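You operate a simulated robot arm through the tools that you are given. There is no shell and no other tool. Be economical: measure what you need, move in short steps, check, and stop when the job is done.

You run a simulated two-armed robot. Do the job below in one go: nothing can be reset, and whatever is moved stays where it is left.

## Task
Pick up the bottle that says "frame" from the top of the long bench with one hand, pass it to the other hand and put it on the top of the grey crates. Set down upright: bottle.

Only the result counts: the job must be done as asked and must still hold three seconds after the hand-in. Knocking over, shifting, dropping, spilling or breaking anything else fails it.

## Robot
Two 7-joint arms with three-finger grippers on one trunk, on a base that drives. Base frame: it is fixed to the floor where the robot stands at the start and does not move with it; the origin is under the middle of the robot, x ahead of it, y to its left, z up; the surface under the hand at the start is at about z = 900. Units: mm, degrees, N and s.
The left shoulder is at the start at [82, 126, 1133], the right one opposite. With the tool pointing down near the work surface each hand reaches from about 360 to 860 mm from the robot's upright axis, wherever it stands, measured 20 degrees to its own side. Places, roughly: top of the grey crates [-800, -700, 600]. Payload 2.94 kg a hand.
Tool frame (each hand has its own): the origin (TCP) lies between the finger pads and is the grasp point; the fingertips stand 30 mm ahead of it; z points along the fingers, y is the line along which they close. Largest opening 128 mm; the body of the gripper starts 93 mm behind the TCP.
Orientation is told as [roll, pitch, yaw] about the base's x, y, z axes, in that order, counted from this pose: with the fingers straight down and closing along the base's y, the tool's x points along the base's -x, its y along +y and its z along -z.

## Interface
- The arms move only by the tool step_arm. It takes "left_plan", "right_plan" or both (then of equal length, played together; a hand with none holds still); each is a list of rows, each an object of numbers (a shift or turn left out is 0, a gripper value left out holds the last): "x", "y", "z": the shift along the base's x, y, z in mm; "wx", "wy", "wz": the turn, a rotation vector about the base's x, y, z in degrees; "gripper": the gripper command, from -1 (shut) to 1 (fully open), values between in proportion. In form: [{"x": .., "y": .., "z": .., "wx": .., "wy": .., "wz": .., "gripper": ..}, ...]. A call has 1 to 20 rows; each row shifts and turns the commanded pose from where the row before left it. A row lasts 0.2 s, in which the tool goes at most 50 mm and 8.6 degrees; a call with a longer step from one row to the next is refused whole, and so is a gripper value outside its range. Where a pose cannot be reached the arm comes as near as it can. A force on the tool above 40 N (or 10 N above the force at the start of the call, whichever is more), or a blocked arm, ends the call early, and 0.2 s more pass. The fingers move at their own pace and stop on an object; they squeeze with about 43 N. The grip force told is the motor's: it shows also when the fingers shut on nothing. Time passes only in rows, and 0.2 s behind the last, so rows that do not move let the fingers close. It gives the time, the measured TCP pose, the force on the tool (base axes), the opening and the grip force at its end, in the units of the frame above (readings bear some noise), with the torque about the TCP (base axes, N m) and any sound that the robot's microphone picked up.
- Cameras (640 x 400 px; columns grow to the right, rows downward): "scene" is now at [186.2, -62.4, 1296]; the picture's right is [-0.69, -0.72, 0.00], its down [-0.41, 0.39, -0.83] and it looks along [0.60, -0.57, -0.56] (base axes); focal length 214 px, centre (320, 200). "left" rides on the left gripper at [69, 15, -120] in its tool frame; the picture's right is [-0.22, 0.98, 0.00], its down [-0.82, -0.18, -0.54] and it looks along [-0.53, -0.12, 0.84] (tool axes); focal length 251 px, centre (320, 200). "right" rides on the right gripper at [69, -15, -120] in its tool frame; the picture's right is [0.21, 0.98, 0.00], its down [-0.82, 0.18, -0.54] and it looks along [-0.53, 0.12, 0.84] (tool axes); focal length 251 px, centre (320, 200).
- grab_frame(camera): a new picture of that camera. It takes no simulated time.
- slide_trunk(by): slides the trunk up (or, below 0, down) by that many mm; the arms and the scene camera ride with it, the base frame stays. It gives what a move gives, with no picture.
- base_move(legs): drives the robot by 1 to 6 legs, each [ahead, left, turn to the left] in mm, mm and degrees, along the robot's own axes; the way and the turn of a leg run together, so that a leg with both is an arc; at most 1500 mm and 180 degrees a leg. The arms and the cameras ride along, it lands a little off, and it stops where it bumps. It gives what a move gives.
- turn_head(pan, tilt): turns the head with the scene camera to pan (to the left, within 80 degrees either way) and tilt (down, from -29 to 69), counted from straight ahead of the robot. It gives what a move gives.
- point_at(camera, pixels): for up to 12 pixels [column, row] of the newest picture of that camera ("zoom" is the newest enlarged one), the place [x, y, z] in the base frame of the surface seen there, good to about 2 mm. It takes no simulated time.
- inspect(camera, box): a new picture of the part [left, top, right, bottom] of that camera's present view, enlarged. It takes no simulated time.
- finish_job(): hands the job in; it is judged then, once.

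Go step by step. Measure first, check grasps and placings, and put right what went wrong. The budget is 80 turns and 78 pictures, counting those below and the enlarged ones. Unless the task says otherwise, let go and move clear before handing in, and close with one line.

The tools are called by a JSON object that holds its "method" and its "body". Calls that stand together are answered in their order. step_arm: Moves the arms, as the interface text tells. Its arguments: {"type":"object","properties":{"left_plan":{"type":"array"},"right_plan":{"type":"array"}},"required":[]} The other tools are called the same way: slide_trunk (by) slides the trunk up or down; base_move (legs) drives the base; turn_head (pan, tilt) turns the head that bears the scene camera; grab_frame (camera) takes a picture; point_at (camera, pixels) gives the place of the surface under pixels of a picture; inspect (camera, box) takes an enlarged picture of a part of a camera's view; finish_job () hands the job in.

At the start:

```text
time: 0.0
left_position: [432.7, 225.1, 1149.9]
left_tcp_rot: [0.0, 0.0, 0.1]
left_wrist_force: [-0.6, -0.1, -0.1]
left_wrist_torque: [-0.03, 0.05, 0.02]
left_finger_gap: 127.9
left_grip_force: 0.0
right_position: [387.8, -138.8, 1195.7]
right_tcp_rot: [0.0, -0.2, 0.0]
right_wrist_force: [0.3, 0.1, -0.6]
right_wrist_torque: [0.0, 0.02, 0.03]
right_finger_gap: 128.0
right_grip_force: 0.1
trunk travel left (down, up): [-350.0, 197.0]
robot x, y, heading: [1.5, 1.1, 0.2]
head pan, tilt: [-43.6, 34.2]
```

scene: 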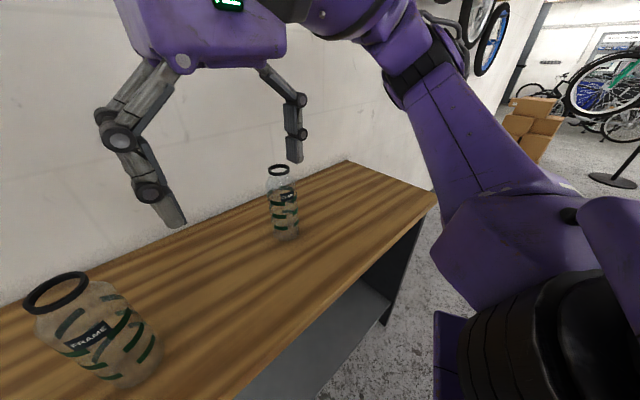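
right: 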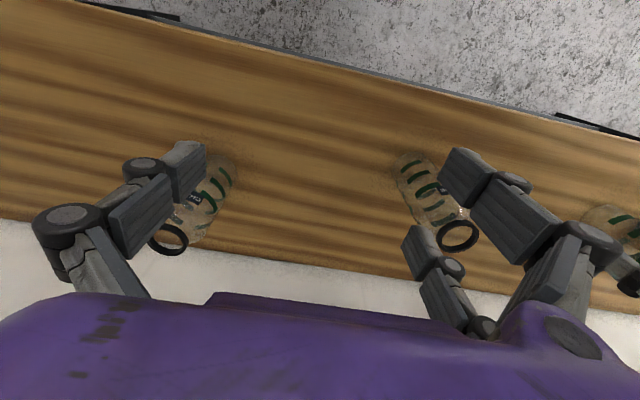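
left: 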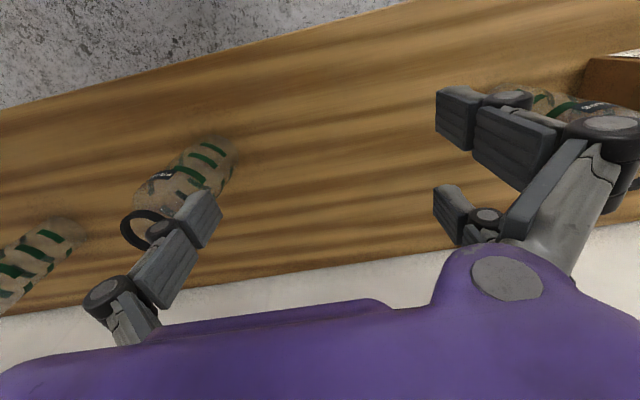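

The scene picture shows one bottle reading "FRAME" near pixel (88,337) and others that I can't read yet. I'll turn the head to see the whole bench.

{"method": "turn_head", "body": {"pan": 0, "tilt": 45}}

{"method": "grab_frame", "body": {"camera": "scene"}}

```text
time: 1.1
left_position: [433.9, 224.9, 1148.9]
left_tcp_rot: [0.0, -0.1, 0.1]
left_wrist_force: [0.5, -1.0, 0.4]
left_wrist_torque: [-0.03, 0.02, -0.01]
left_finger_gap: 128.0
left_grip_force: 0.0
right_position: [389.2, -138.1, 1196.0]
right_tcp_rot: [0.0, -0.1, -0.1]
right_wrist_force: [-0.6, -1.1, -0.7]
right_wrist_torque: [0.02, -0.04, 0.0]
right_finger_gap: 128.2
right_grip_force: 0.1
trunk travel left (down, up): [-350.0, 197.0]
robot x, y, heading: [-1.2, 1.5, -0.0]
head pan, tilt: [0.0, 45.0]
```

```text
74 pictures are left
```

scene: 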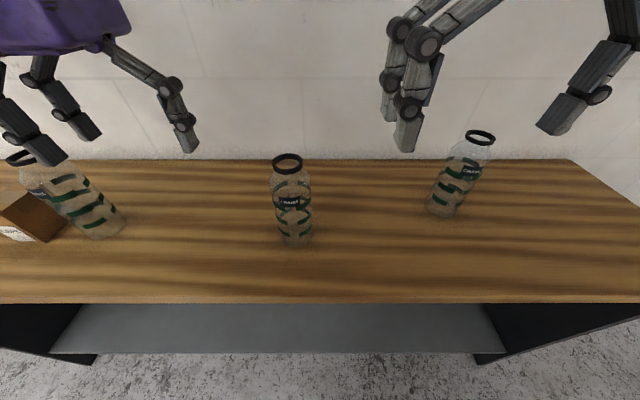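

Three bottles are in view, at about (292,200), (458,175) and (75,200). I'll enlarge each to read its label.

{"method": "inspect", "body": {"camera": "scene", "box": [240, 140, 350, 250]}}

{"method": "inspect", "body": {"camera": "scene", "box": [410, 120, 510, 220]}}

{"method": "inspect", "body": {"camera": "scene", "box": [0, 140, 130, 250]}}

{"method": "point_at", "body": {"camera": "scene", "pixels": [[292, 202], [287, 171], [295, 243], [465, 171], [442, 214], [70, 200], [105, 235], [320, 260], [320, 302], [320, 158], [30, 215], [295, 156]]}}

```text
3.64 times, centred on (295, 195) of scene
```

zoom: 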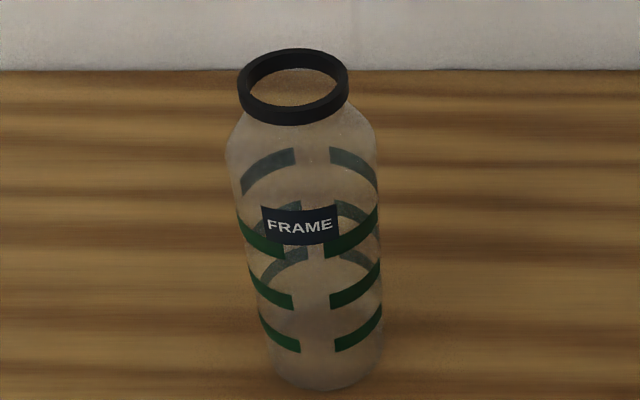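

```text
4.00 times, centred on (460, 170) of scene
```

zoom: 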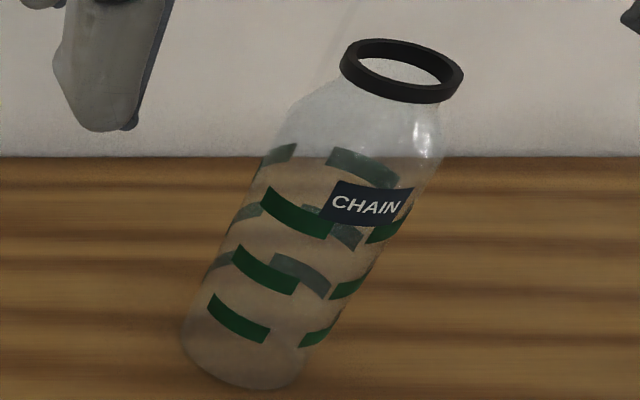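

```text
3.64 times, centred on (65, 195) of scene
```

zoom: 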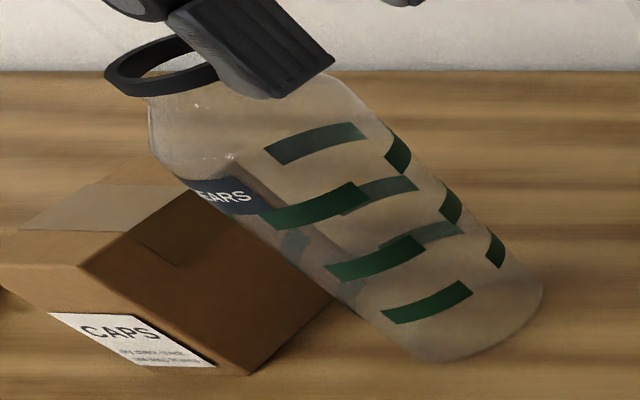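

```text
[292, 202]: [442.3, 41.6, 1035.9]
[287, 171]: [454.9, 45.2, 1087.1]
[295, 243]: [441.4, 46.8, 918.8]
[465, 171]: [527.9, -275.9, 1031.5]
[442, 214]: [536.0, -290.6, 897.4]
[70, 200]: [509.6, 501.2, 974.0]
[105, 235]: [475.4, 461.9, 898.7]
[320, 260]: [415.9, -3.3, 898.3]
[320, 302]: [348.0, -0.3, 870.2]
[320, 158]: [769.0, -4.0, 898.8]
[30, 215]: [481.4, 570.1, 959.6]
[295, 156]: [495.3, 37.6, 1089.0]
```

The middle bottle at about [480,45] reads FRAME, and the others read CHAIN and ?EARS. Before choosing grasps I'll look towards the crates.

{"method": "turn_head", "body": {"pan": -80, "tilt": 30}}

{"method": "grab_frame", "body": {"camera": "scene"}}

```text
time: 2.6
left_position: [433.3, 225.0, 1148.7]
left_tcp_rot: [0.1, 0.1, 0.1]
left_wrist_force: [-0.3, -0.2, -0.5]
left_wrist_torque: [0.02, 0.02, -0.01]
left_finger_gap: 127.9
left_grip_force: 0.1
right_position: [388.8, -138.6, 1195.8]
right_tcp_rot: [-0.1, -0.2, 0.1]
right_wrist_force: [0.3, 0.3, -0.5]
right_wrist_torque: [0.0, -0.01, 0.0]
right_finger_gap: 128.0
right_grip_force: 0.1
trunk travel left (down, up): [-350.0, 197.0]
robot x, y, heading: [0.7, 0.3, 0.1]
head pan, tilt: [-80.0, 30.0]
```

```text
70 pictures are left
```

scene: 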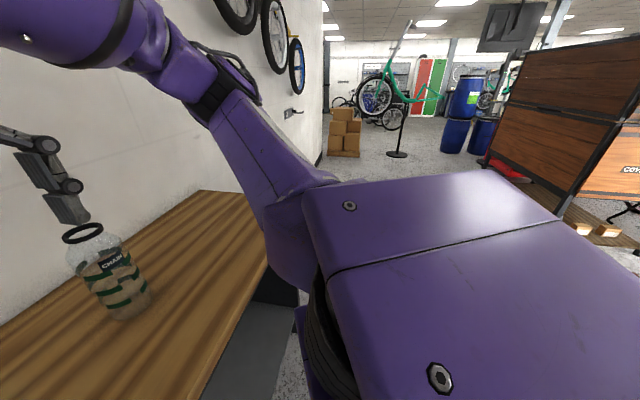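

The crates aren't visible from here. I'll back away from the bench and turn right to see them.

{"method": "base_move", "body": {"legs": [[-250, 0, 0], [0, 0, -90]]}}

{"method": "turn_head", "body": {"pan": -45, "tilt": 40}}

{"method": "grab_frame", "body": {"camera": "scene"}}

```text
time: 8.3
left_position: [-26.3, -428.7, 1149.0]
left_tcp_rot: [0.0, 0.0, -89.1]
left_wrist_force: [-0.1, 0.2, -0.7]
left_wrist_torque: [-0.04, 0.01, 0.01]
left_finger_gap: 128.0
left_grip_force: 0.0
right_position: [-391.2, -390.3, 1196.0]
right_tcp_rot: [-0.1, -0.1, -89.2]
right_wrist_force: [-0.8, 0.7, 0.0]
right_wrist_torque: [-0.03, 0.04, 0.0]
right_finger_gap: 128.2
right_grip_force: 0.1
trunk travel left (down, up): [-350.0, 197.0]
robot x, y, heading: [-257.7, -0.5, -89.3]
head pan, tilt: [-80.0, 30.0]
```

```text
time: 9.3
left_position: [-27.3, -428.5, 1150.2]
left_tcp_rot: [-0.1, 0.0, -89.2]
left_wrist_force: [0.1, 0.6, 0.2]
left_wrist_torque: [-0.02, -0.01, 0.01]
left_finger_gap: 128.1
left_grip_force: 0.1
right_position: [-390.7, -390.7, 1196.1]
right_tcp_rot: [0.1, -0.1, -89.2]
right_wrist_force: [-0.4, -0.7, 0.5]
right_wrist_torque: [0.04, 0.0, 0.01]
right_finger_gap: 127.9
right_grip_force: 0.1
trunk travel left (down, up): [-350.0, 197.0]
robot x, y, heading: [-257.8, -0.2, -89.2]
head pan, tilt: [-45.0, 40.0]
```

```text
69 pictures are left
```

scene: 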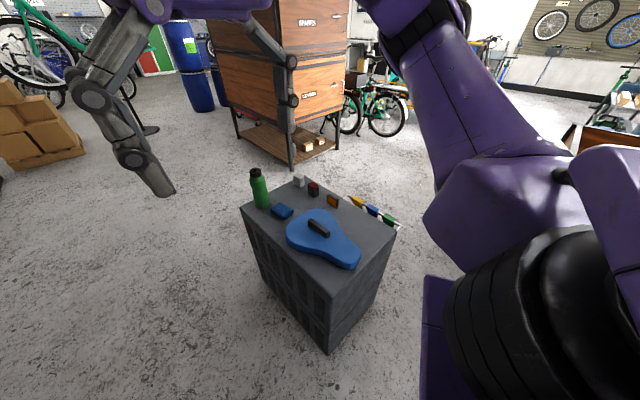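

The crate stack is cluttered, with a green bottle, a blue case and small items. I'll measure its corners and the free spots.

{"method": "inspect", "body": {"camera": "scene", "box": [225, 160, 415, 290]}}

{"method": "point_at", "body": {"camera": "scene", "pixels": [[243, 209], [293, 178], [395, 230], [329, 305], [265, 228], [300, 265], [288, 236], [350, 265], [360, 225], [340, 215], [258, 190], [315, 228]]}}

```text
3.08 times, centred on (320, 225) of scene
```

zoom: 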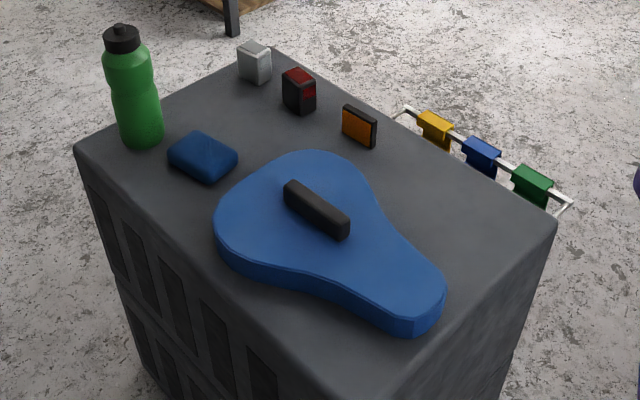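

```text
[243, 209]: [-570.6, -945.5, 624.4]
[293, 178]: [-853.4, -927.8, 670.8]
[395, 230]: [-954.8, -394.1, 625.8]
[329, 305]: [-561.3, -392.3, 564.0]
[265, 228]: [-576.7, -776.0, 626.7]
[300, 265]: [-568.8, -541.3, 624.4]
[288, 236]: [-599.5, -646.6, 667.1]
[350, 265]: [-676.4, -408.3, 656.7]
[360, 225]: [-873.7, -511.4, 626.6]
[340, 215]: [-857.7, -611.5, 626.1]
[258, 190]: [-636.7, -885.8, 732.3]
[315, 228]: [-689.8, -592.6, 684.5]
```

The top is at z≈626. I'll measure the free patch around zoom pixel (470,215) and the edges of the items beside it.

{"method": "point_at", "body": {"camera": "zoom", "pixels": [[548, 218], [470, 215], [415, 195], [480, 270], [400, 235], [445, 290], [370, 140], [345, 138], [375, 195], [400, 120], [500, 190], [535, 195]]}}

{"method": "point_at", "body": {"camera": "zoom", "pixels": [[235, 260], [215, 225], [140, 200], [200, 180], [185, 110], [240, 125], [300, 112], [215, 85], [270, 55], [435, 120], [480, 150], [300, 152]]}}

```text
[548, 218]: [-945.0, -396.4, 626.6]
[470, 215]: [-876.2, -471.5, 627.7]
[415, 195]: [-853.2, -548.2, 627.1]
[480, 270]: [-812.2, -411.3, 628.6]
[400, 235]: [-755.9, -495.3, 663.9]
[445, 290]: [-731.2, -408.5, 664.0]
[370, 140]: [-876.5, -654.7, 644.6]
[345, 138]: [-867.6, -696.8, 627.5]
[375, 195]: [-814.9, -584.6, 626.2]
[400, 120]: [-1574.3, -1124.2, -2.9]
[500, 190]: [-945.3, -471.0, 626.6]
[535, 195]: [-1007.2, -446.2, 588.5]
```

```text
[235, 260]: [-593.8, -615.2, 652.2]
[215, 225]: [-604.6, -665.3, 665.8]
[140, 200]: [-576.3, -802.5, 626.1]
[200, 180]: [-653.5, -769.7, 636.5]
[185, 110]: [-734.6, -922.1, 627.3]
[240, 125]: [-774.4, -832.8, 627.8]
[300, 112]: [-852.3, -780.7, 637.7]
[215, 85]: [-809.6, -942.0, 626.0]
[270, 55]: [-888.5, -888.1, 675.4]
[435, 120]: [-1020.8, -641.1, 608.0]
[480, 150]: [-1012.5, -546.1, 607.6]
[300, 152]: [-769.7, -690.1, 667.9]
```

The patch around [-880,-475] on top (z≈626) is clear and open towards +y. So I'll pick with the left hand from above, pass to the right hand gripping low from the side, and place with that. Now I return to the bench.

{"method": "base_move", "body": {"legs": [[0, 0, 89.2], [200, 0, 0]]}}

{"method": "turn_head", "body": {"pan": 0, "tilt": 40}}

{"method": "grab_frame", "body": {"camera": "scene"}}

{"method": "inspect", "body": {"camera": "scene", "box": [240, 110, 350, 220]}}

```text
time: 14.6
left_position: [389.7, 194.1, 1149.7]
left_tcp_rot: [0.0, 0.0, -2.7]
left_wrist_force: [1.6, -1.3, -0.1]
left_wrist_torque: [0.02, -0.02, 0.01]
left_finger_gap: 128.0
left_grip_force: 0.1
right_position: [327.0, -167.3, 1196.3]
right_tcp_rot: [0.1, -0.1, -2.7]
right_wrist_force: [0.4, 0.5, 0.0]
right_wrist_torque: [0.01, 0.0, -0.01]
right_finger_gap: 127.8
right_grip_force: 0.1
trunk travel left (down, up): [-350.0, 197.0]
robot x, y, heading: [-53.3, -9.1, -2.8]
head pan, tilt: [-45.0, 40.0]
```

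```text
time: 15.7
left_position: [390.8, 193.8, 1148.8]
left_tcp_rot: [0.0, 0.0, -2.7]
left_wrist_force: [0.1, -0.5, -0.1]
left_wrist_torque: [0.0, -0.02, -0.03]
left_finger_gap: 128.0
left_grip_force: 0.1
right_position: [328.0, -166.8, 1196.3]
right_tcp_rot: [-0.1, -0.1, -2.7]
right_wrist_force: [-0.3, -0.3, -0.4]
right_wrist_torque: [0.04, 0.01, -0.02]
right_finger_gap: 128.0
right_grip_force: 0.0
trunk travel left (down, up): [-350.0, 197.0]
robot x, y, heading: [-52.1, -10.1, -2.9]
head pan, tilt: [0.0, 40.0]
```

```text
67 pictures are left
```

scene: 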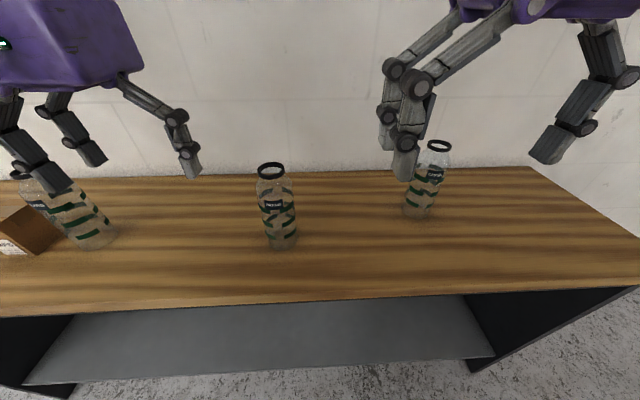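

```text
3.64 times, centred on (295, 165) of scene
```

zoom: 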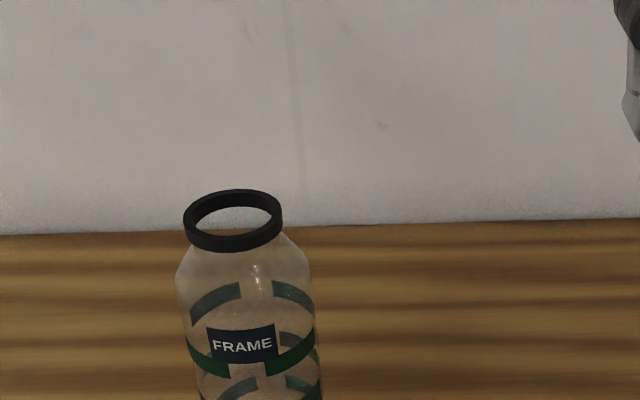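

The bottle stands at about (277,205) with its ring in the zoom at (233,218). I'll measure the ring and body precisely.

{"method": "point_at", "body": {"camera": "zoom", "pixels": [[187, 222], [279, 218], [235, 192], [236, 243], [241, 345], [180, 285], [307, 280], [245, 280], [318, 385], [195, 385], [250, 385], [260, 213]]}}

```text
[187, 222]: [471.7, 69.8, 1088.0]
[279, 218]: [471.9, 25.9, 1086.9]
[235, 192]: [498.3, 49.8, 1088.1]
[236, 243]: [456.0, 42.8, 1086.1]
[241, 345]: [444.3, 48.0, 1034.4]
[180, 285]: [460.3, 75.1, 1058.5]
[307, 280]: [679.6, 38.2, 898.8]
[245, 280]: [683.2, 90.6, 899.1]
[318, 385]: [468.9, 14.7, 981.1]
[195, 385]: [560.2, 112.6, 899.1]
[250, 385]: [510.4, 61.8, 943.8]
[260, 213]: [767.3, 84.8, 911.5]
```

The ring centre is about (477,47), its top at z≈1090 and the body about 67 mm wide. I'll bring the left hand above it.

{"method": "step_arm", "body": {"left_plan": [{"x": 21.5, "y": -36.7, "z": 5, "gripper": 1}, {"x": 21.5, "y": -36.7}, {"x": 21.5, "y": -36.7}, {"x": 21.5, "y": -36.7}, {}]}}

{"method": "grab_frame", "body": {"camera": "left"}}

{"method": "grab_frame", "body": {"camera": "scene"}}

```text
time: 16.9
left_position: [474.7, 49.6, 1153.0]
left_tcp_rot: [0.1, -0.1, -2.7]
left_wrist_force: [-0.8, -0.3, 0.5]
left_wrist_torque: [-0.04, -0.05, 0.02]
left_finger_gap: 128.0
left_grip_force: 0.0
right_position: [327.5, -166.6, 1196.5]
right_tcp_rot: [0.0, -0.2, -2.8]
right_wrist_force: [-1.5, -0.6, 0.0]
right_wrist_torque: [-0.02, -0.01, 0.01]
right_finger_gap: 127.8
right_grip_force: 0.0
trunk travel left (down, up): [-350.0, 197.0]
robot x, y, heading: [-51.3, -6.6, -2.7]
head pan, tilt: [0.0, 40.0]
```

```text
65 pictures are left
```

left: 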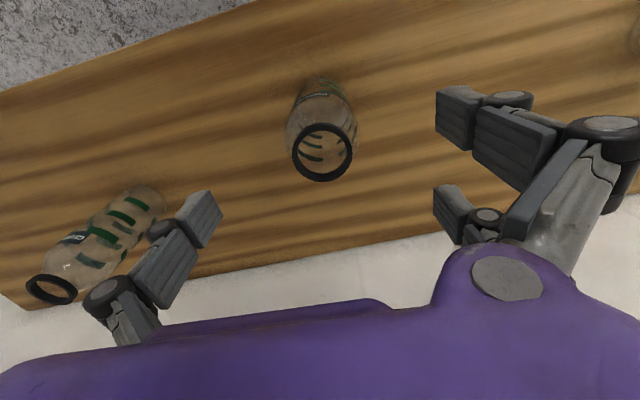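

```text
64 pictures are left
```

scene: 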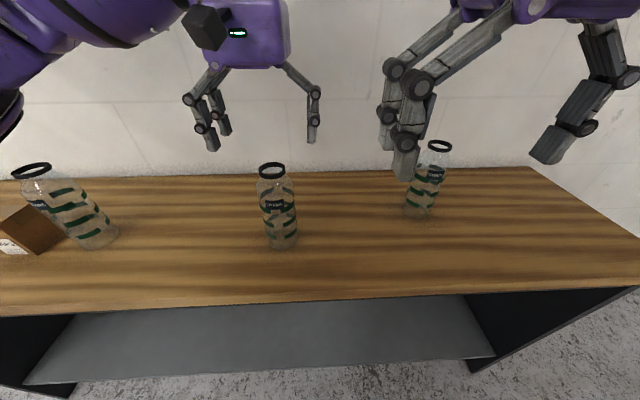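

In the left picture the ring at (322,152) is where the tool axis projects (about 321,148), so the hand is centred. I'll lower to z≈1018.

{"method": "step_arm", "body": {"left_plan": [{"z": -27, "x": 1}, {"z": -27, "x": 1, "y": -2}, {"z": -27}, {"z": -27}, {"z": -27}, {}]}}

{"method": "grab_frame", "body": {"camera": "scene"}}

```text
time: 18.3
left_position: [476.2, 42.9, 1018.0]
left_tcp_rot: [0.1, 0.0, -2.8]
left_wrist_force: [0.8, 0.0, -0.3]
left_wrist_torque: [0.01, -0.01, 0.0]
left_finger_gap: 128.1
left_grip_force: 0.0
right_position: [327.4, -166.6, 1194.6]
right_tcp_rot: [0.0, -0.1, -2.8]
right_wrist_force: [0.3, 0.7, 0.0]
right_wrist_torque: [-0.03, -0.05, -0.01]
right_finger_gap: 128.1
right_grip_force: 0.1
trunk travel left (down, up): [-350.0, 197.0]
robot x, y, heading: [-53.3, -8.7, -2.9]
head pan, tilt: [0.0, 40.0]
```

```text
63 pictures are left
```

scene: 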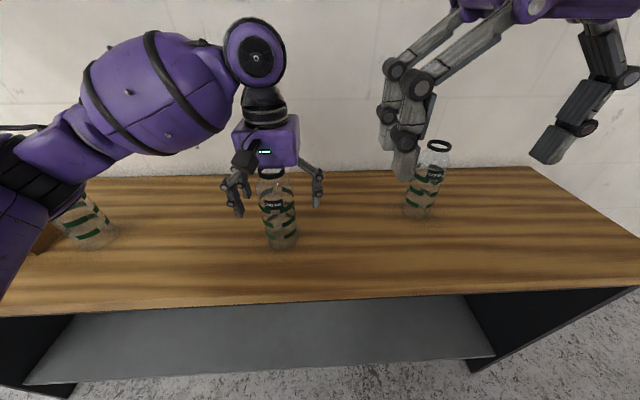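

The fingers straddle the bottle, which sits at (279,215). I'll centre by +3 mm in y and close.

{"method": "step_arm", "body": {"left_plan": [{"y": 3}, {"gripper": -1}, {}, {}, {}, {}]}}

```text
time: 19.7
left_position: [475.4, 47.4, 1018.7]
left_tcp_rot: [0.0, 0.0, -2.7]
left_wrist_force: [0.1, 0.6, 1.4]
left_wrist_torque: [-0.09, -0.07, 0.03]
left_finger_gap: 64.0
left_grip_force: 42.8
right_position: [327.6, -167.3, 1196.1]
right_tcp_rot: [0.0, -0.1, -2.8]
right_wrist_force: [0.4, 0.7, 0.7]
right_wrist_torque: [0.02, 0.02, -0.02]
right_finger_gap: 128.0
right_grip_force: 0.1
trunk travel left (down, up): [-350.0, 197.0]
robot x, y, heading: [-52.8, -8.7, -2.9]
head pan, tilt: [0.0, 40.0]
```

The grip holds at 64 mm and 42.8 N. I'll lift gently.

{"method": "step_arm", "body": {"left_plan": [{"z": 10}, {"z": 20}, {"z": 30}, {"z": 40}, {"z": 40}, {"z": 30}, {"z": 20}, {}]}}

{"method": "grab_frame", "body": {"camera": "scene"}}

```text
time: 21.5
left_position: [477.6, 46.5, 1208.4]
left_tcp_rot: [0.0, 0.1, -2.7]
left_wrist_force: [0.2, 0.1, -0.5]
left_wrist_torque: [-0.01, 0.05, 0.0]
left_finger_gap: 63.9
left_grip_force: 43.2
right_position: [328.0, -166.8, 1196.8]
right_tcp_rot: [0.0, 0.0, -2.9]
right_wrist_force: [0.5, 0.0, 0.3]
right_wrist_torque: [0.02, -0.01, 0.03]
right_finger_gap: 127.8
right_grip_force: 0.0
trunk travel left (down, up): [-350.0, 197.0]
robot x, y, heading: [-51.2, -12.3, -2.7]
head pan, tilt: [0.0, 40.0]
```

```text
62 pictures are left
```

scene: 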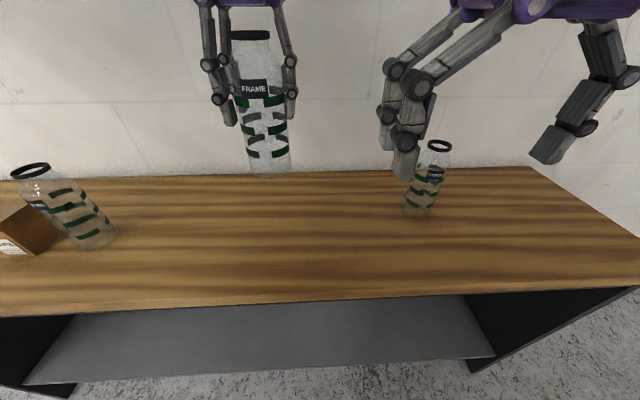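

The bottle is lifted cleanly and hangs upright at (262,110). I'll back away from the bench for the handover.

{"method": "base_move", "body": {"legs": [[-340, 0, 2.7]]}}

```text
time: 23.7
left_position: [140.3, 77.4, 1205.9]
left_tcp_rot: [0.0, 0.0, -0.6]
left_wrist_force: [-0.3, 0.3, -0.2]
left_wrist_torque: [-0.01, -0.04, -0.05]
left_finger_gap: 63.7
left_grip_force: 43.1
right_position: [-2.7, -141.5, 1195.5]
right_tcp_rot: [-0.1, -0.1, -0.6]
right_wrist_force: [0.2, -0.1, -0.3]
right_wrist_torque: [0.01, -0.02, -0.03]
right_finger_gap: 128.1
right_grip_force: 0.0
trunk travel left (down, up): [-350.0, 197.0]
robot x, y, heading: [-389.0, -2.6, -0.5]
head pan, tilt: [0.0, 40.0]
```

The robot stands at (-389,-3) and the bottle is secure. I'll move the bottle a bit further out and lower, and swing the right hand up to point forward and slightly down.

{"method": "step_arm", "body": {"left_plan": [{"x": 25, "y": -5, "z": -25}, {"x": 25, "y": -5, "z": -25}, {"x": 25, "y": -5, "z": -25}, {"x": 25, "y": -5, "z": -25}, {}, {}, {}, {}, {}], "right_plan": [{"x": 10, "y": 0, "z": -12, "wy": -8.1, "gripper": 1}, {"x": 10, "y": 0, "z": -12, "wy": -8.1}, {"x": 10, "y": 0, "z": -12, "wy": -8.1}, {"x": 10, "y": 0, "z": -12, "wy": -8.1}, {"x": 10, "y": 0, "z": -12, "wy": -8.1}, {"x": 10, "y": 0, "z": -12, "wy": -8.1}, {"x": 10, "y": 0, "z": -12, "wy": -8.1}, {"x": 10, "y": 0, "z": -14, "wy": -8.1}, {}]}}

{"method": "grab_frame", "body": {"camera": "scene"}}

```text
time: 25.7
left_position: [238.0, 57.3, 1108.0]
left_tcp_rot: [0.0, 0.0, -0.5]
left_wrist_force: [0.9, -0.6, -0.8]
left_wrist_torque: [0.0, 0.03, -0.01]
left_finger_gap: 63.8
left_grip_force: 43.3
right_position: [97.8, -139.7, 1176.6]
right_tcp_rot: [0.7, -48.4, -1.0]
right_wrist_force: [-0.8, 0.8, 0.1]
right_wrist_torque: [0.02, 0.0, -0.04]
right_finger_gap: 128.2
right_grip_force: 0.1
right hand out of reach, approached as far as the arm can: row 5, 6, 7, 8
trunk travel left (down, up): [-350.0, 197.0]
robot x, y, heading: [-390.1, -0.6, -0.6]
head pan, tilt: [0.0, 40.0]
```

```text
61 pictures are left
```

scene: 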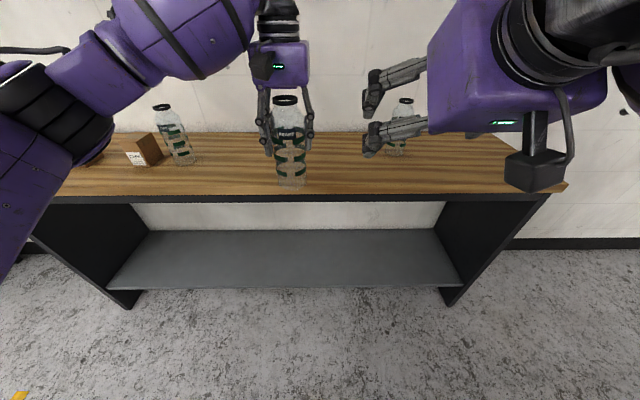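

The right arm ran short of reach because it was folded too close to the body, stopping at pitch -48°. I'll push it outwards while yawing it towards the bottle.

{"method": "step_arm", "body": {"right_plan": [{"x": 12, "y": 0, "wz": 7.5}, {"x": 12, "y": 0, "wz": 7.5}, {"x": 12, "y": 0, "wz": 7.5}, {"x": 12, "y": 5, "wz": 7.5}, {"x": 12, "y": 5, "wz": 7.5}, {"x": 12, "y": 5, "wz": 7.5}, {}]}}

{"method": "grab_frame", "body": {"camera": "scene"}}

```text
time: 27.3
left_position: [237.8, 57.1, 1108.7]
left_tcp_rot: [0.1, 0.0, -0.5]
left_wrist_force: [0.3, -0.8, 0.1]
left_wrist_torque: [0.0, -0.01, -0.01]
left_finger_gap: 63.6
left_grip_force: 42.3
right_position: [170.5, -125.0, 1177.8]
right_tcp_rot: [0.5, -48.3, 44.1]
right_wrist_force: [1.0, -0.1, -0.8]
right_wrist_torque: [-0.02, 0.03, -0.03]
right_finger_gap: 128.0
right_grip_force: 0.0
trunk travel left (down, up): [-350.0, 197.0]
robot x, y, heading: [-392.0, 1.6, -0.5]
head pan, tilt: [0.0, 40.0]
```

```text
60 pictures are left
```

scene: 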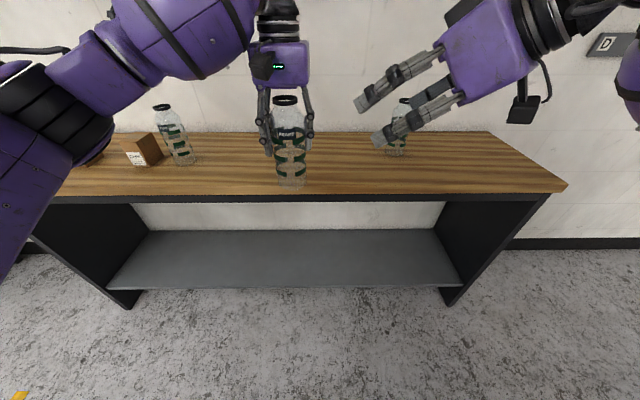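

The right hand is now at pitch -48, yaw 44 with no reach warning. I'll raise its pitch to about -65 and line it up 140 mm from the bottle.

{"method": "step_arm", "body": {"right_plan": [{"x": -4, "y": 18, "z": -16, "wx": 4, "wy": -4}, {"x": -4, "y": 18, "z": -16, "wx": 4, "wy": -4}, {"x": -4, "y": 18, "z": -16, "wx": 4, "wy": -4}, {"x": -4, "y": 18, "z": -16}, {"x": -4, "y": 18, "z": -15}, {}]}}

{"method": "grab_frame", "body": {"camera": "scene"}}

{"method": "grab_frame", "body": {"camera": "right"}}

```text
time: 28.7
left_position: [237.0, 57.1, 1108.8]
left_tcp_rot: [0.1, 0.1, -0.5]
left_wrist_force: [1.3, -0.1, 0.0]
left_wrist_torque: [0.01, 0.01, -0.03]
left_finger_gap: 63.6
left_grip_force: 42.8
right_position: [149.9, -34.2, 1094.9]
right_tcp_rot: [1.2, -65.3, 43.6]
right_wrist_force: [0.6, -0.6, -0.2]
right_wrist_torque: [-0.01, 0.02, -0.01]
right_finger_gap: 128.1
right_grip_force: 0.0
trunk travel left (down, up): [-350.0, 197.0]
robot x, y, heading: [-389.5, 0.1, -0.5]
head pan, tilt: [0.0, 40.0]
```

```text
59 pictures are left
```

scene: 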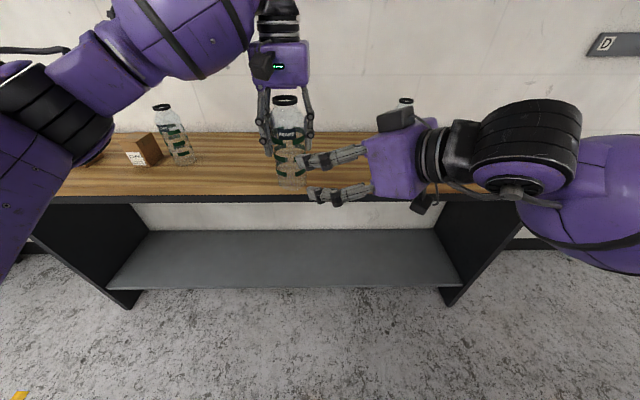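

```text
58 pictures are left
```

right: 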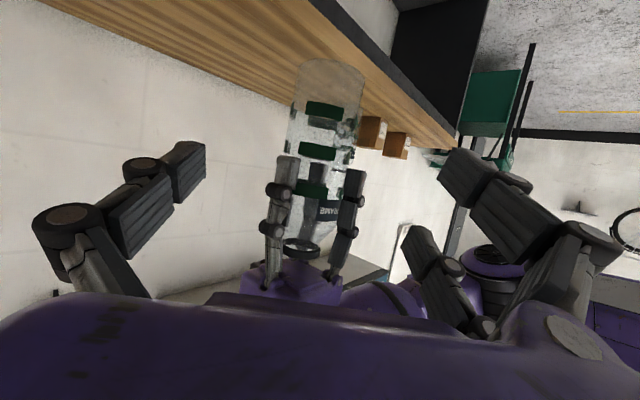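

The hands are lined up: in the right picture the bottle is central at (325,140) and my fingers lie on either side of its lower part. I'll advance along the pointing direction.

{"method": "step_arm", "body": {"right_plan": [{"x": 12, "y": 17.5, "z": -9.7}, {"x": 15, "y": 15, "z": -9.7}, {"x": 15, "y": 14.7, "z": -9.7}, {"x": 15, "y": 14.7, "z": -9.7}, {"x": 15, "y": 14.7, "z": -9.7}, {"x": 15, "y": 14.6, "z": -9.7}, {}]}}

{"method": "grab_frame", "body": {"camera": "scene"}}

{"method": "grab_frame", "body": {"camera": "right"}}

```text
time: 30.3
left_position: [237.3, 57.0, 1109.3]
left_tcp_rot: [-0.1, 0.0, -0.5]
left_wrist_force: [-0.9, 0.5, -1.5]
left_wrist_torque: [0.01, 0.0, 0.02]
left_finger_gap: 63.0
left_grip_force: 43.0
right_position: [237.2, 57.2, 1040.7]
right_tcp_rot: [1.4, -65.2, 43.5]
right_wrist_force: [0.4, 0.0, 0.4]
right_wrist_torque: [0.0, 0.04, 0.0]
right_finger_gap: 128.0
right_grip_force: 0.0
trunk travel left (down, up): [-350.0, 197.0]
robot x, y, heading: [-390.7, -0.1, -0.7]
head pan, tilt: [0.0, 40.0]
```

```text
57 pictures are left
```

scene: 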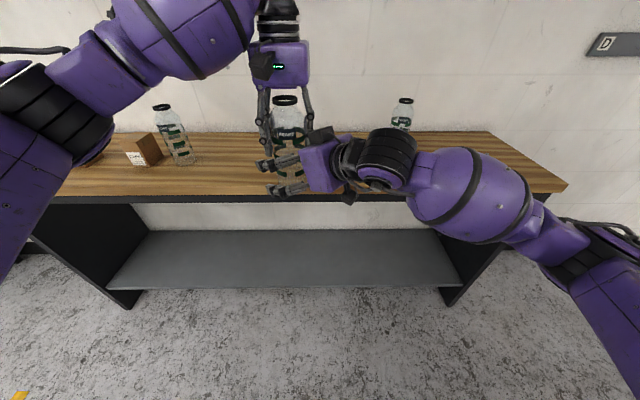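

```text
56 pictures are left
```

right: 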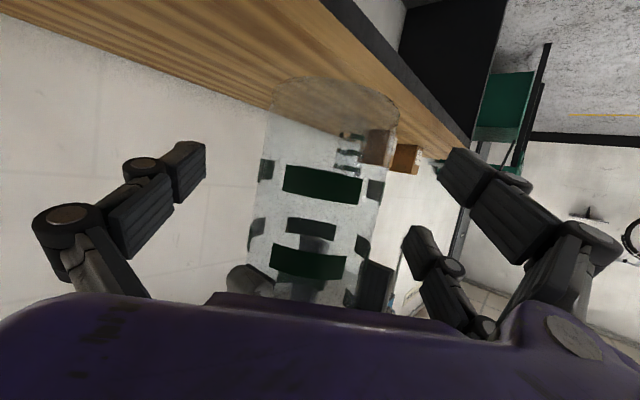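

The two TCPs share the same axis (237,57), with the right hand's 69 mm lower, and the bottle lies between its fingers. I'll close the right hand.

{"method": "step_arm", "body": {"right_plan": [{"gripper": -1}, {}, {}, {}, {}]}}

{"method": "grab_frame", "body": {"camera": "right"}}

```text
time: 31.5
left_position: [238.3, 57.5, 1108.6]
left_tcp_rot: [0.0, 0.0, -0.5]
left_wrist_force: [14.1, -3.0, -3.6]
left_wrist_torque: [-0.11, -0.99, -0.11]
left_finger_gap: 63.8
left_grip_force: 42.8
right_position: [236.9, 56.3, 1038.9]
right_tcp_rot: [1.4, -65.3, 43.4]
right_wrist_force: [-15.7, 2.9, 2.7]
right_wrist_torque: [-0.05, -0.05, 0.14]
right_finger_gap: 67.3
right_grip_force: 42.9
trunk travel left (down, up): [-350.0, 197.0]
robot x, y, heading: [-392.0, -0.9, -0.7]
head pan, tilt: [0.0, 40.0]
```

```text
55 pictures are left
```

right: 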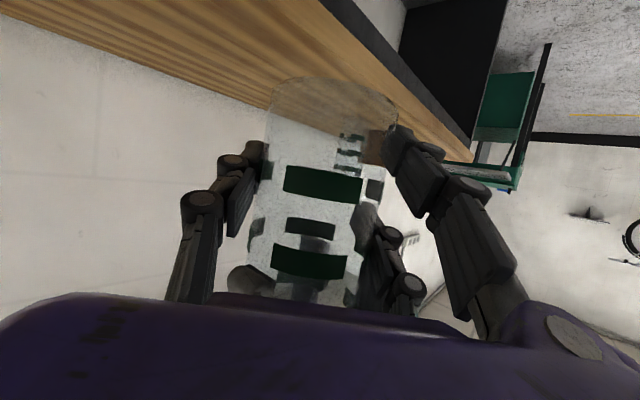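

The right hand grips at 67 mm with 43 N, with about 15 N of squeeze between the hands. I'll ease the right hand by 2 mm to relieve it, then open the left.

{"method": "step_arm", "body": {"right_plan": [{"x": -1}, {"x": -1}, {}]}}

```text
time: 32.3
left_position: [236.2, 57.4, 1107.1]
left_tcp_rot: [0.0, 0.2, -0.7]
left_wrist_force: [-9.7, -8.0, -3.8]
left_wrist_torque: [-0.72, 0.21, -0.13]
left_finger_gap: 63.7
left_grip_force: 43.6
right_position: [237.0, 55.7, 1037.3]
right_tcp_rot: [1.1, -65.3, 43.6]
right_wrist_force: [9.4, 8.7, 1.9]
right_wrist_torque: [0.13, 0.44, 0.13]
right_finger_gap: 67.3
right_grip_force: 42.8
trunk travel left (down, up): [-350.0, 197.0]
robot x, y, heading: [-388.6, 1.6, -0.9]
head pan, tilt: [0.0, 40.0]
```

The strain is small now. I'll open the left hand and check before raising it.

{"method": "step_arm", "body": {"left_plan": [{"gripper": 0.0}, {"gripper": 1}, {}, {}]}}

{"method": "grab_frame", "body": {"camera": "scene"}}

```text
time: 33.3
left_position: [238.2, 57.6, 1107.7]
left_tcp_rot: [0.0, -0.1, -0.6]
left_wrist_force: [0.1, 0.7, 0.1]
left_wrist_torque: [0.0, 0.01, 0.0]
left_finger_gap: 128.0
left_grip_force: 0.2
right_position: [235.9, 56.6, 1038.6]
right_tcp_rot: [1.4, -65.3, 43.6]
right_wrist_force: [0.5, -0.6, -0.5]
right_wrist_torque: [0.01, -0.01, 0.01]
right_finger_gap: 67.6
right_grip_force: 43.5
trunk travel left (down, up): [-350.0, 197.0]
robot x, y, heading: [-390.9, -0.4, -0.7]
head pan, tilt: [0.0, 40.0]
```

```text
54 pictures are left
```

scene: 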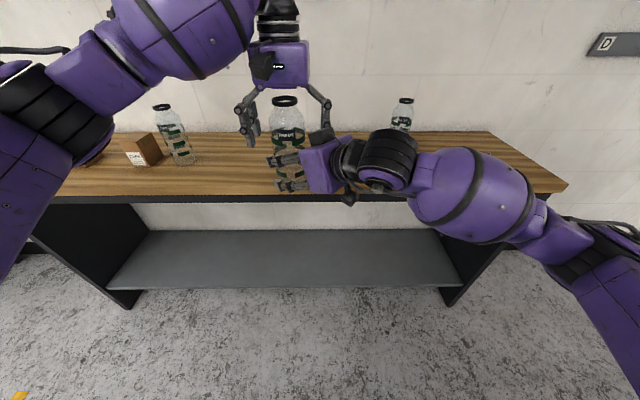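

The left fingers are open and clear, and the right hand holds the bottle upright. I'll raise the left hand up and away.

{"method": "step_arm", "body": {"left_plan": [{"z": 30}, {"z": 40}, {"z": 40}, {"z": 40}, {"y": 40}, {"y": 40, "x": -20}, {"y": 40, "x": -30}, {"y": 40, "x": -30}, {"x": -30}, {}]}}

{"method": "grab_frame", "body": {"camera": "scene"}}

```text
time: 35.5
left_position: [130.4, 218.4, 1254.6]
left_tcp_rot: [0.0, 0.0, -0.5]
left_wrist_force: [-0.5, 0.4, 0.5]
left_wrist_torque: [-0.04, -0.03, -0.03]
left_finger_gap: 127.8
left_grip_force: 0.0
right_position: [235.5, 56.9, 1038.5]
right_tcp_rot: [1.3, -65.3, 43.6]
right_wrist_force: [0.1, -0.5, -1.1]
right_wrist_torque: [0.04, 0.0, 0.03]
right_finger_gap: 67.2
right_grip_force: 43.2
trunk travel left (down, up): [-350.0, 197.0]
robot x, y, heading: [-389.8, 1.5, -0.8]
head pan, tilt: [0.0, 40.0]
```

```text
53 pictures are left
```

scene: 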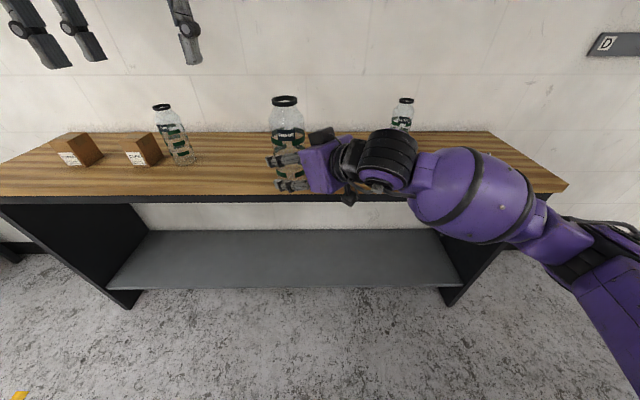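

The bottle is steady in the right hand and the left hand is clear. I'll turn right towards the crates at this safe height.

{"method": "base_move", "body": {"legs": [[0, 0, -133.2]]}}

{"method": "turn_head", "body": {"pan": 0, "tilt": 50}}

{"method": "grab_frame", "body": {"camera": "scene"}}

```text
time: 41.6
left_position: [-623.2, -513.5, 1255.6]
left_tcp_rot: [0.0, 0.0, -137.6]
left_wrist_force: [0.7, 0.1, -0.7]
left_wrist_torque: [0.0, 0.0, -0.03]
left_finger_gap: 128.0
left_grip_force: 0.1
right_position: [-811.1, -465.6, 1038.2]
right_tcp_rot: [1.3, -65.3, -93.5]
right_wrist_force: [0.8, -0.5, -0.4]
right_wrist_torque: [-0.04, -0.01, -0.02]
right_finger_gap: 66.5
right_grip_force: 43.6
trunk travel left (down, up): [-350.0, 197.0]
robot x, y, heading: [-387.5, -1.4, -137.9]
head pan, tilt: [0.0, 40.0]
```

```text
time: 42.3
left_position: [-623.6, -512.9, 1255.9]
left_tcp_rot: [0.0, 0.0, -137.7]
left_wrist_force: [-0.3, -0.4, -0.1]
left_wrist_torque: [-0.01, -0.02, 0.02]
left_finger_gap: 128.2
left_grip_force: 0.0
right_position: [-810.6, -466.5, 1038.2]
right_tcp_rot: [1.3, -65.3, -93.5]
right_wrist_force: [-0.7, -0.7, -1.1]
right_wrist_torque: [0.01, -0.02, -0.02]
right_finger_gap: 66.5
right_grip_force: 43.7
trunk travel left (down, up): [-350.0, 197.0]
robot x, y, heading: [-388.5, 1.1, -137.5]
head pan, tilt: [0.0, 50.0]
```

```text
52 pictures are left
```

scene: 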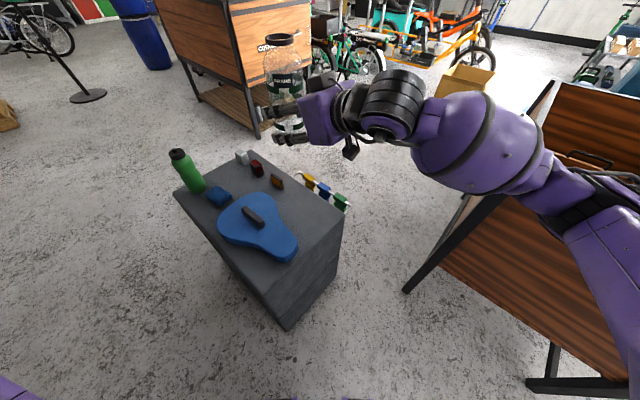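

I now see the crate top with its free patch near (305,205), and a wooden table on the right at (500,230) near my elbow. I'll measure both.

{"method": "point_at", "body": {"camera": "scene", "pixels": [[549, 85], [408, 290], [540, 152], [470, 280], [445, 250], [530, 380]]}}

{"method": "inspect", "body": {"camera": "scene", "box": [210, 140, 360, 280]}}

{"method": "point_at", "body": {"camera": "zoom", "pixels": [[575, 318], [500, 240], [440, 255], [470, 320], [400, 275], [430, 340], [360, 180], [390, 220], [335, 200], [530, 290], [420, 200], [450, 420]]}}

```text
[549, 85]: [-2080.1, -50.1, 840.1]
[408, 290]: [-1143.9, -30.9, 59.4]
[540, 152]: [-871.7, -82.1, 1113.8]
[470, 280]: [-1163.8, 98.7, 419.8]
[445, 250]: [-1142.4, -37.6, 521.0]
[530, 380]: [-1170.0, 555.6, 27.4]
```

```text
2.86 times, centred on (285, 210) of scene
```

zoom: 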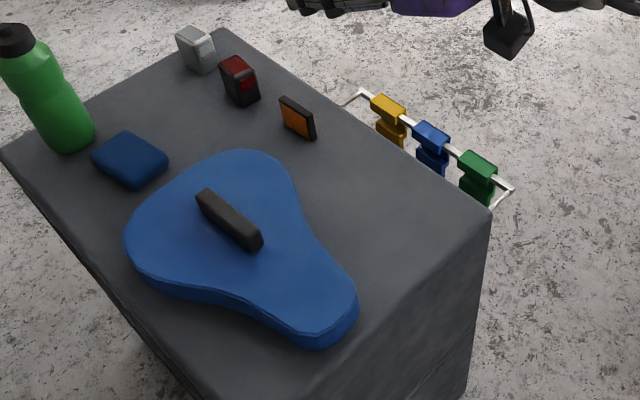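

```text
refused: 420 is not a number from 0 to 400
```

The table's near face is at x≈-1145, so I need my elbow's extent. I'll measure that and the free patch.

{"method": "point_at", "body": {"camera": "zoom", "pixels": [[490, 212], [400, 200], [345, 160], [320, 210], [360, 270], [340, 310], [400, 250], [315, 137], [440, 195], [365, 205], [430, 270], [358, 295]]}}

{"method": "point_at", "body": {"camera": "scene", "pixels": [[400, 80], [440, 110], [480, 95], [535, 165], [560, 175], [600, 190], [630, 200], [620, 280], [575, 210]]}}

```text
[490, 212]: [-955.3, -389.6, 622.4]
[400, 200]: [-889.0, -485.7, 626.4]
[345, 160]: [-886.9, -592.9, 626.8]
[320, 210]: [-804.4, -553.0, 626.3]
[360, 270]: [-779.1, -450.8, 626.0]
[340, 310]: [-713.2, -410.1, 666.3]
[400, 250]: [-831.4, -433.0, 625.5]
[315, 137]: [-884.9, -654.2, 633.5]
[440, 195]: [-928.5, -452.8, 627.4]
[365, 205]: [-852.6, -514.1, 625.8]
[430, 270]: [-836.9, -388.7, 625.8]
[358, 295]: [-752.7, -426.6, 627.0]
```

```text
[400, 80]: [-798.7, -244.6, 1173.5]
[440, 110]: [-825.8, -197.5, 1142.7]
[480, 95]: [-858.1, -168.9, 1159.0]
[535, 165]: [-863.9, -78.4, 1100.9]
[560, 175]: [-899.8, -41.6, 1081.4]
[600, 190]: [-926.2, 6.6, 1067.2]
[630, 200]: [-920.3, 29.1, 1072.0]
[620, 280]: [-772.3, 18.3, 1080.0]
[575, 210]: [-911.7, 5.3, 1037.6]
```

The elbow reaches x≈-930, well clear of the table, and the free patch is centred near (-865,-465). I'll shift the bottle over it with the arm.

{"method": "step_arm", "body": {"right_plan": [{"x": -18}, {"x": -18}, {"x": -18}, {}, {}]}}

{"method": "slide_trunk", "body": {"by": -280}}

{"method": "grab_frame", "body": {"camera": "scene"}}

```text
time: 43.5
left_position: [-624.2, -513.0, 1257.0]
left_tcp_rot: [-0.1, 0.0, -137.6]
left_wrist_force: [-0.9, -0.7, -0.1]
left_wrist_torque: [0.01, 0.0, -0.02]
left_finger_gap: 128.3
left_grip_force: 0.1
right_position: [-864.0, -465.1, 1037.3]
right_tcp_rot: [1.4, -65.3, -93.5]
right_wrist_force: [-0.6, 0.7, -0.6]
right_wrist_torque: [0.04, -0.02, -0.03]
right_finger_gap: 66.9
right_grip_force: 43.1
trunk travel left (down, up): [-350.0, 197.0]
robot x, y, heading: [-391.6, 2.0, -137.4]
head pan, tilt: [0.0, 50.0]
```

```text
time: 46.3
left_position: [-659.5, -544.7, 921.6]
left_tcp_rot: [0.0, 6.3, -137.6]
left_wrist_force: [0.0, 0.4, 0.4]
left_wrist_torque: [0.01, 0.02, -0.01]
left_finger_gap: 127.9
left_grip_force: 0.1
right_position: [-864.2, -466.0, 759.3]
right_tcp_rot: [1.2, -65.3, -93.4]
right_wrist_force: [0.5, 0.4, 0.0]
right_wrist_torque: [-0.02, 0.03, -0.01]
right_finger_gap: 66.6
right_grip_force: 42.8
trunk travel left (down, up): [-70.0, 477.0]
robot x, y, heading: [-391.9, 0.6, -138.0]
head pan, tilt: [0.0, 50.0]
```

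```text
50 pictures are left
```

scene: 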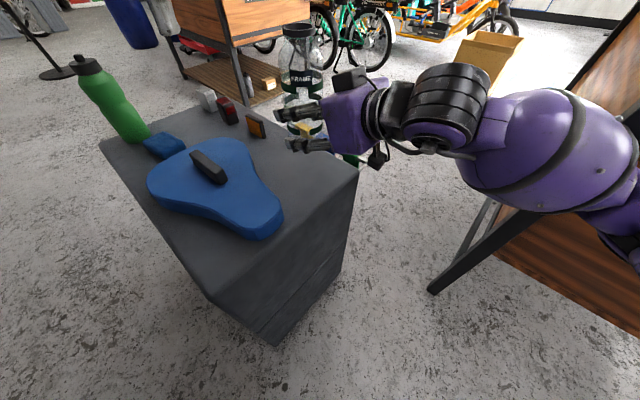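

The bottle bottom is about 83 mm above the patch and all items are clear. I'll lower with the arm in steps to just above the surface.

{"method": "step_arm", "body": {"right_plan": [{"z": -20}, {"z": -20}, {"z": -15}, {"z": -8}, {}, {}]}}

{"method": "inspect", "body": {"camera": "scene", "box": [200, 20, 400, 220]}}

{"method": "grab_frame", "body": {"camera": "right"}}

```text
time: 47.7
left_position: [-658.5, -546.0, 920.6]
left_tcp_rot: [0.0, 6.2, -137.6]
left_wrist_force: [-1.1, 0.2, 0.1]
left_wrist_torque: [0.0, -0.01, -0.01]
left_finger_gap: 128.2
left_grip_force: 0.1
right_position: [-864.9, -465.7, 695.7]
right_tcp_rot: [1.2, -65.3, -93.4]
right_wrist_force: [-0.4, -0.4, -0.1]
right_wrist_torque: [-0.02, -0.01, -0.03]
right_finger_gap: 66.4
right_grip_force: 43.4
trunk travel left (down, up): [-70.0, 477.0]
robot x, y, heading: [-390.7, 3.9, -137.5]
head pan, tilt: [0.0, 50.0]
```

```text
2.00 times, centred on (300, 120) of scene
```

zoom: 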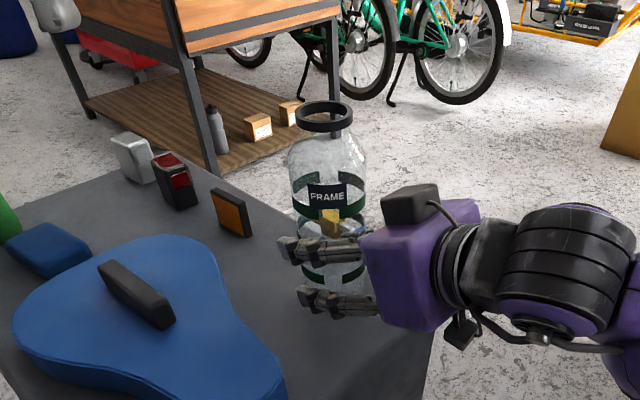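

```text
48 pictures are left
```

right: 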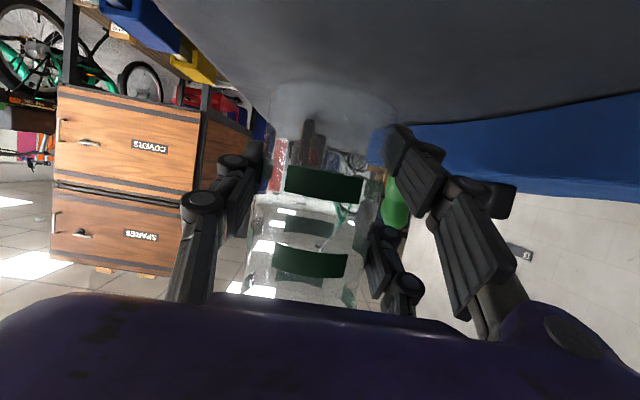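

The bottle is upright over clear grey surface, about 19 mm above it. I'll lower slowly until contact.

{"method": "step_arm", "body": {"right_plan": [{"z": -6}, {"z": -5}, {"z": -3}, {"z": -2}, {"z": -1}, {}, {}]}}

```text
time: 49.3
left_position: [-658.6, -544.0, 920.2]
left_tcp_rot: [0.0, 6.2, -137.5]
left_wrist_force: [-0.2, 0.1, 0.2]
left_wrist_torque: [-0.03, 0.0, 0.0]
left_finger_gap: 127.9
left_grip_force: 0.1
right_position: [-864.4, -464.9, 679.0]
right_tcp_rot: [1.3, -65.2, -93.5]
right_wrist_force: [0.3, -0.3, -0.7]
right_wrist_torque: [-0.04, 0.02, 0.02]
right_finger_gap: 66.7
right_grip_force: 43.2
trunk travel left (down, up): [-70.0, 477.0]
robot x, y, heading: [-393.1, 2.6, -137.4]
head pan, tilt: [0.0, 50.0]
```

{"method": "step_arm", "body": {"right_plan": [{"z": -1}, {"z": -1}, {}, {}]}}

```text
time: 50.3
left_position: [-658.8, -544.4, 920.3]
left_tcp_rot: [0.0, 6.2, -137.6]
left_wrist_force: [-0.4, -0.7, 0.3]
left_wrist_torque: [0.0, -0.01, 0.0]
left_finger_gap: 128.0
left_grip_force: 0.0
right_position: [-864.1, -465.0, 678.7]
right_tcp_rot: [1.1, -65.4, -93.4]
right_wrist_force: [-1.6, -0.3, 10.8]
right_wrist_torque: [-0.1, -0.15, -0.02]
right_finger_gap: 66.8
right_grip_force: 43.2
trunk travel left (down, up): [-70.0, 477.0]
robot x, y, heading: [-390.8, 2.3, -137.5]
head pan, tilt: [0.0, 50.0]
```

Contact at 10.8 N with the TCP at z≈678. I'll ease off half a millimetre, open to about 105 mm and look.

{"method": "step_arm", "body": {"right_plan": [{"z": 0.6}, {"gripper": -0.2}, {"gripper": 0.2}, {"gripper": 0.65}, {}, {}]}}

{"method": "inspect", "body": {"camera": "scene", "box": [200, 20, 400, 220]}}

{"method": "grab_frame", "body": {"camera": "right"}}

```text
time: 51.7
left_position: [-657.9, -545.6, 920.0]
left_tcp_rot: [-0.1, 6.2, -137.6]
left_wrist_force: [-0.3, -0.3, -0.3]
left_wrist_torque: [0.0, 0.01, 0.02]
left_finger_gap: 127.7
left_grip_force: 0.1
right_position: [-864.3, -465.1, 677.7]
right_tcp_rot: [1.3, -65.4, -93.5]
right_wrist_force: [-0.4, -0.2, 0.3]
right_wrist_torque: [0.01, -0.01, 0.0]
right_finger_gap: 105.8
right_grip_force: 0.1
trunk travel left (down, up): [-70.0, 477.0]
robot x, y, heading: [-389.0, 1.0, -138.0]
head pan, tilt: [0.0, 50.0]
```

```text
2.00 times, centred on (300, 120) of scene
```

zoom: 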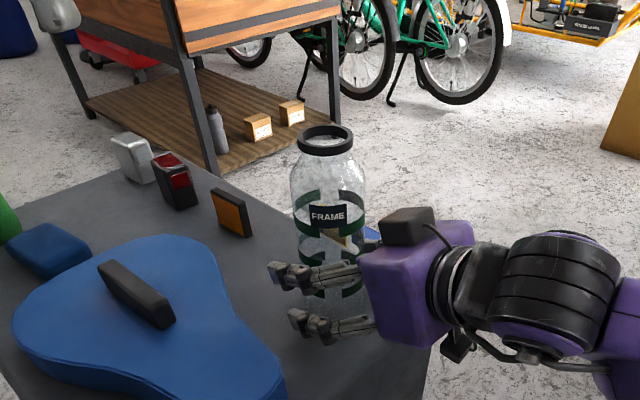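

```text
46 pictures are left
```

right: 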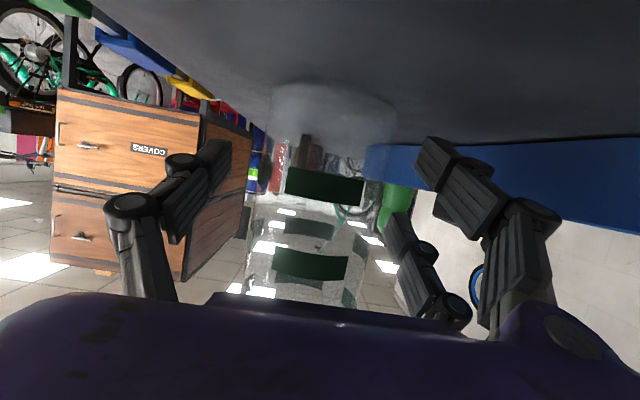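

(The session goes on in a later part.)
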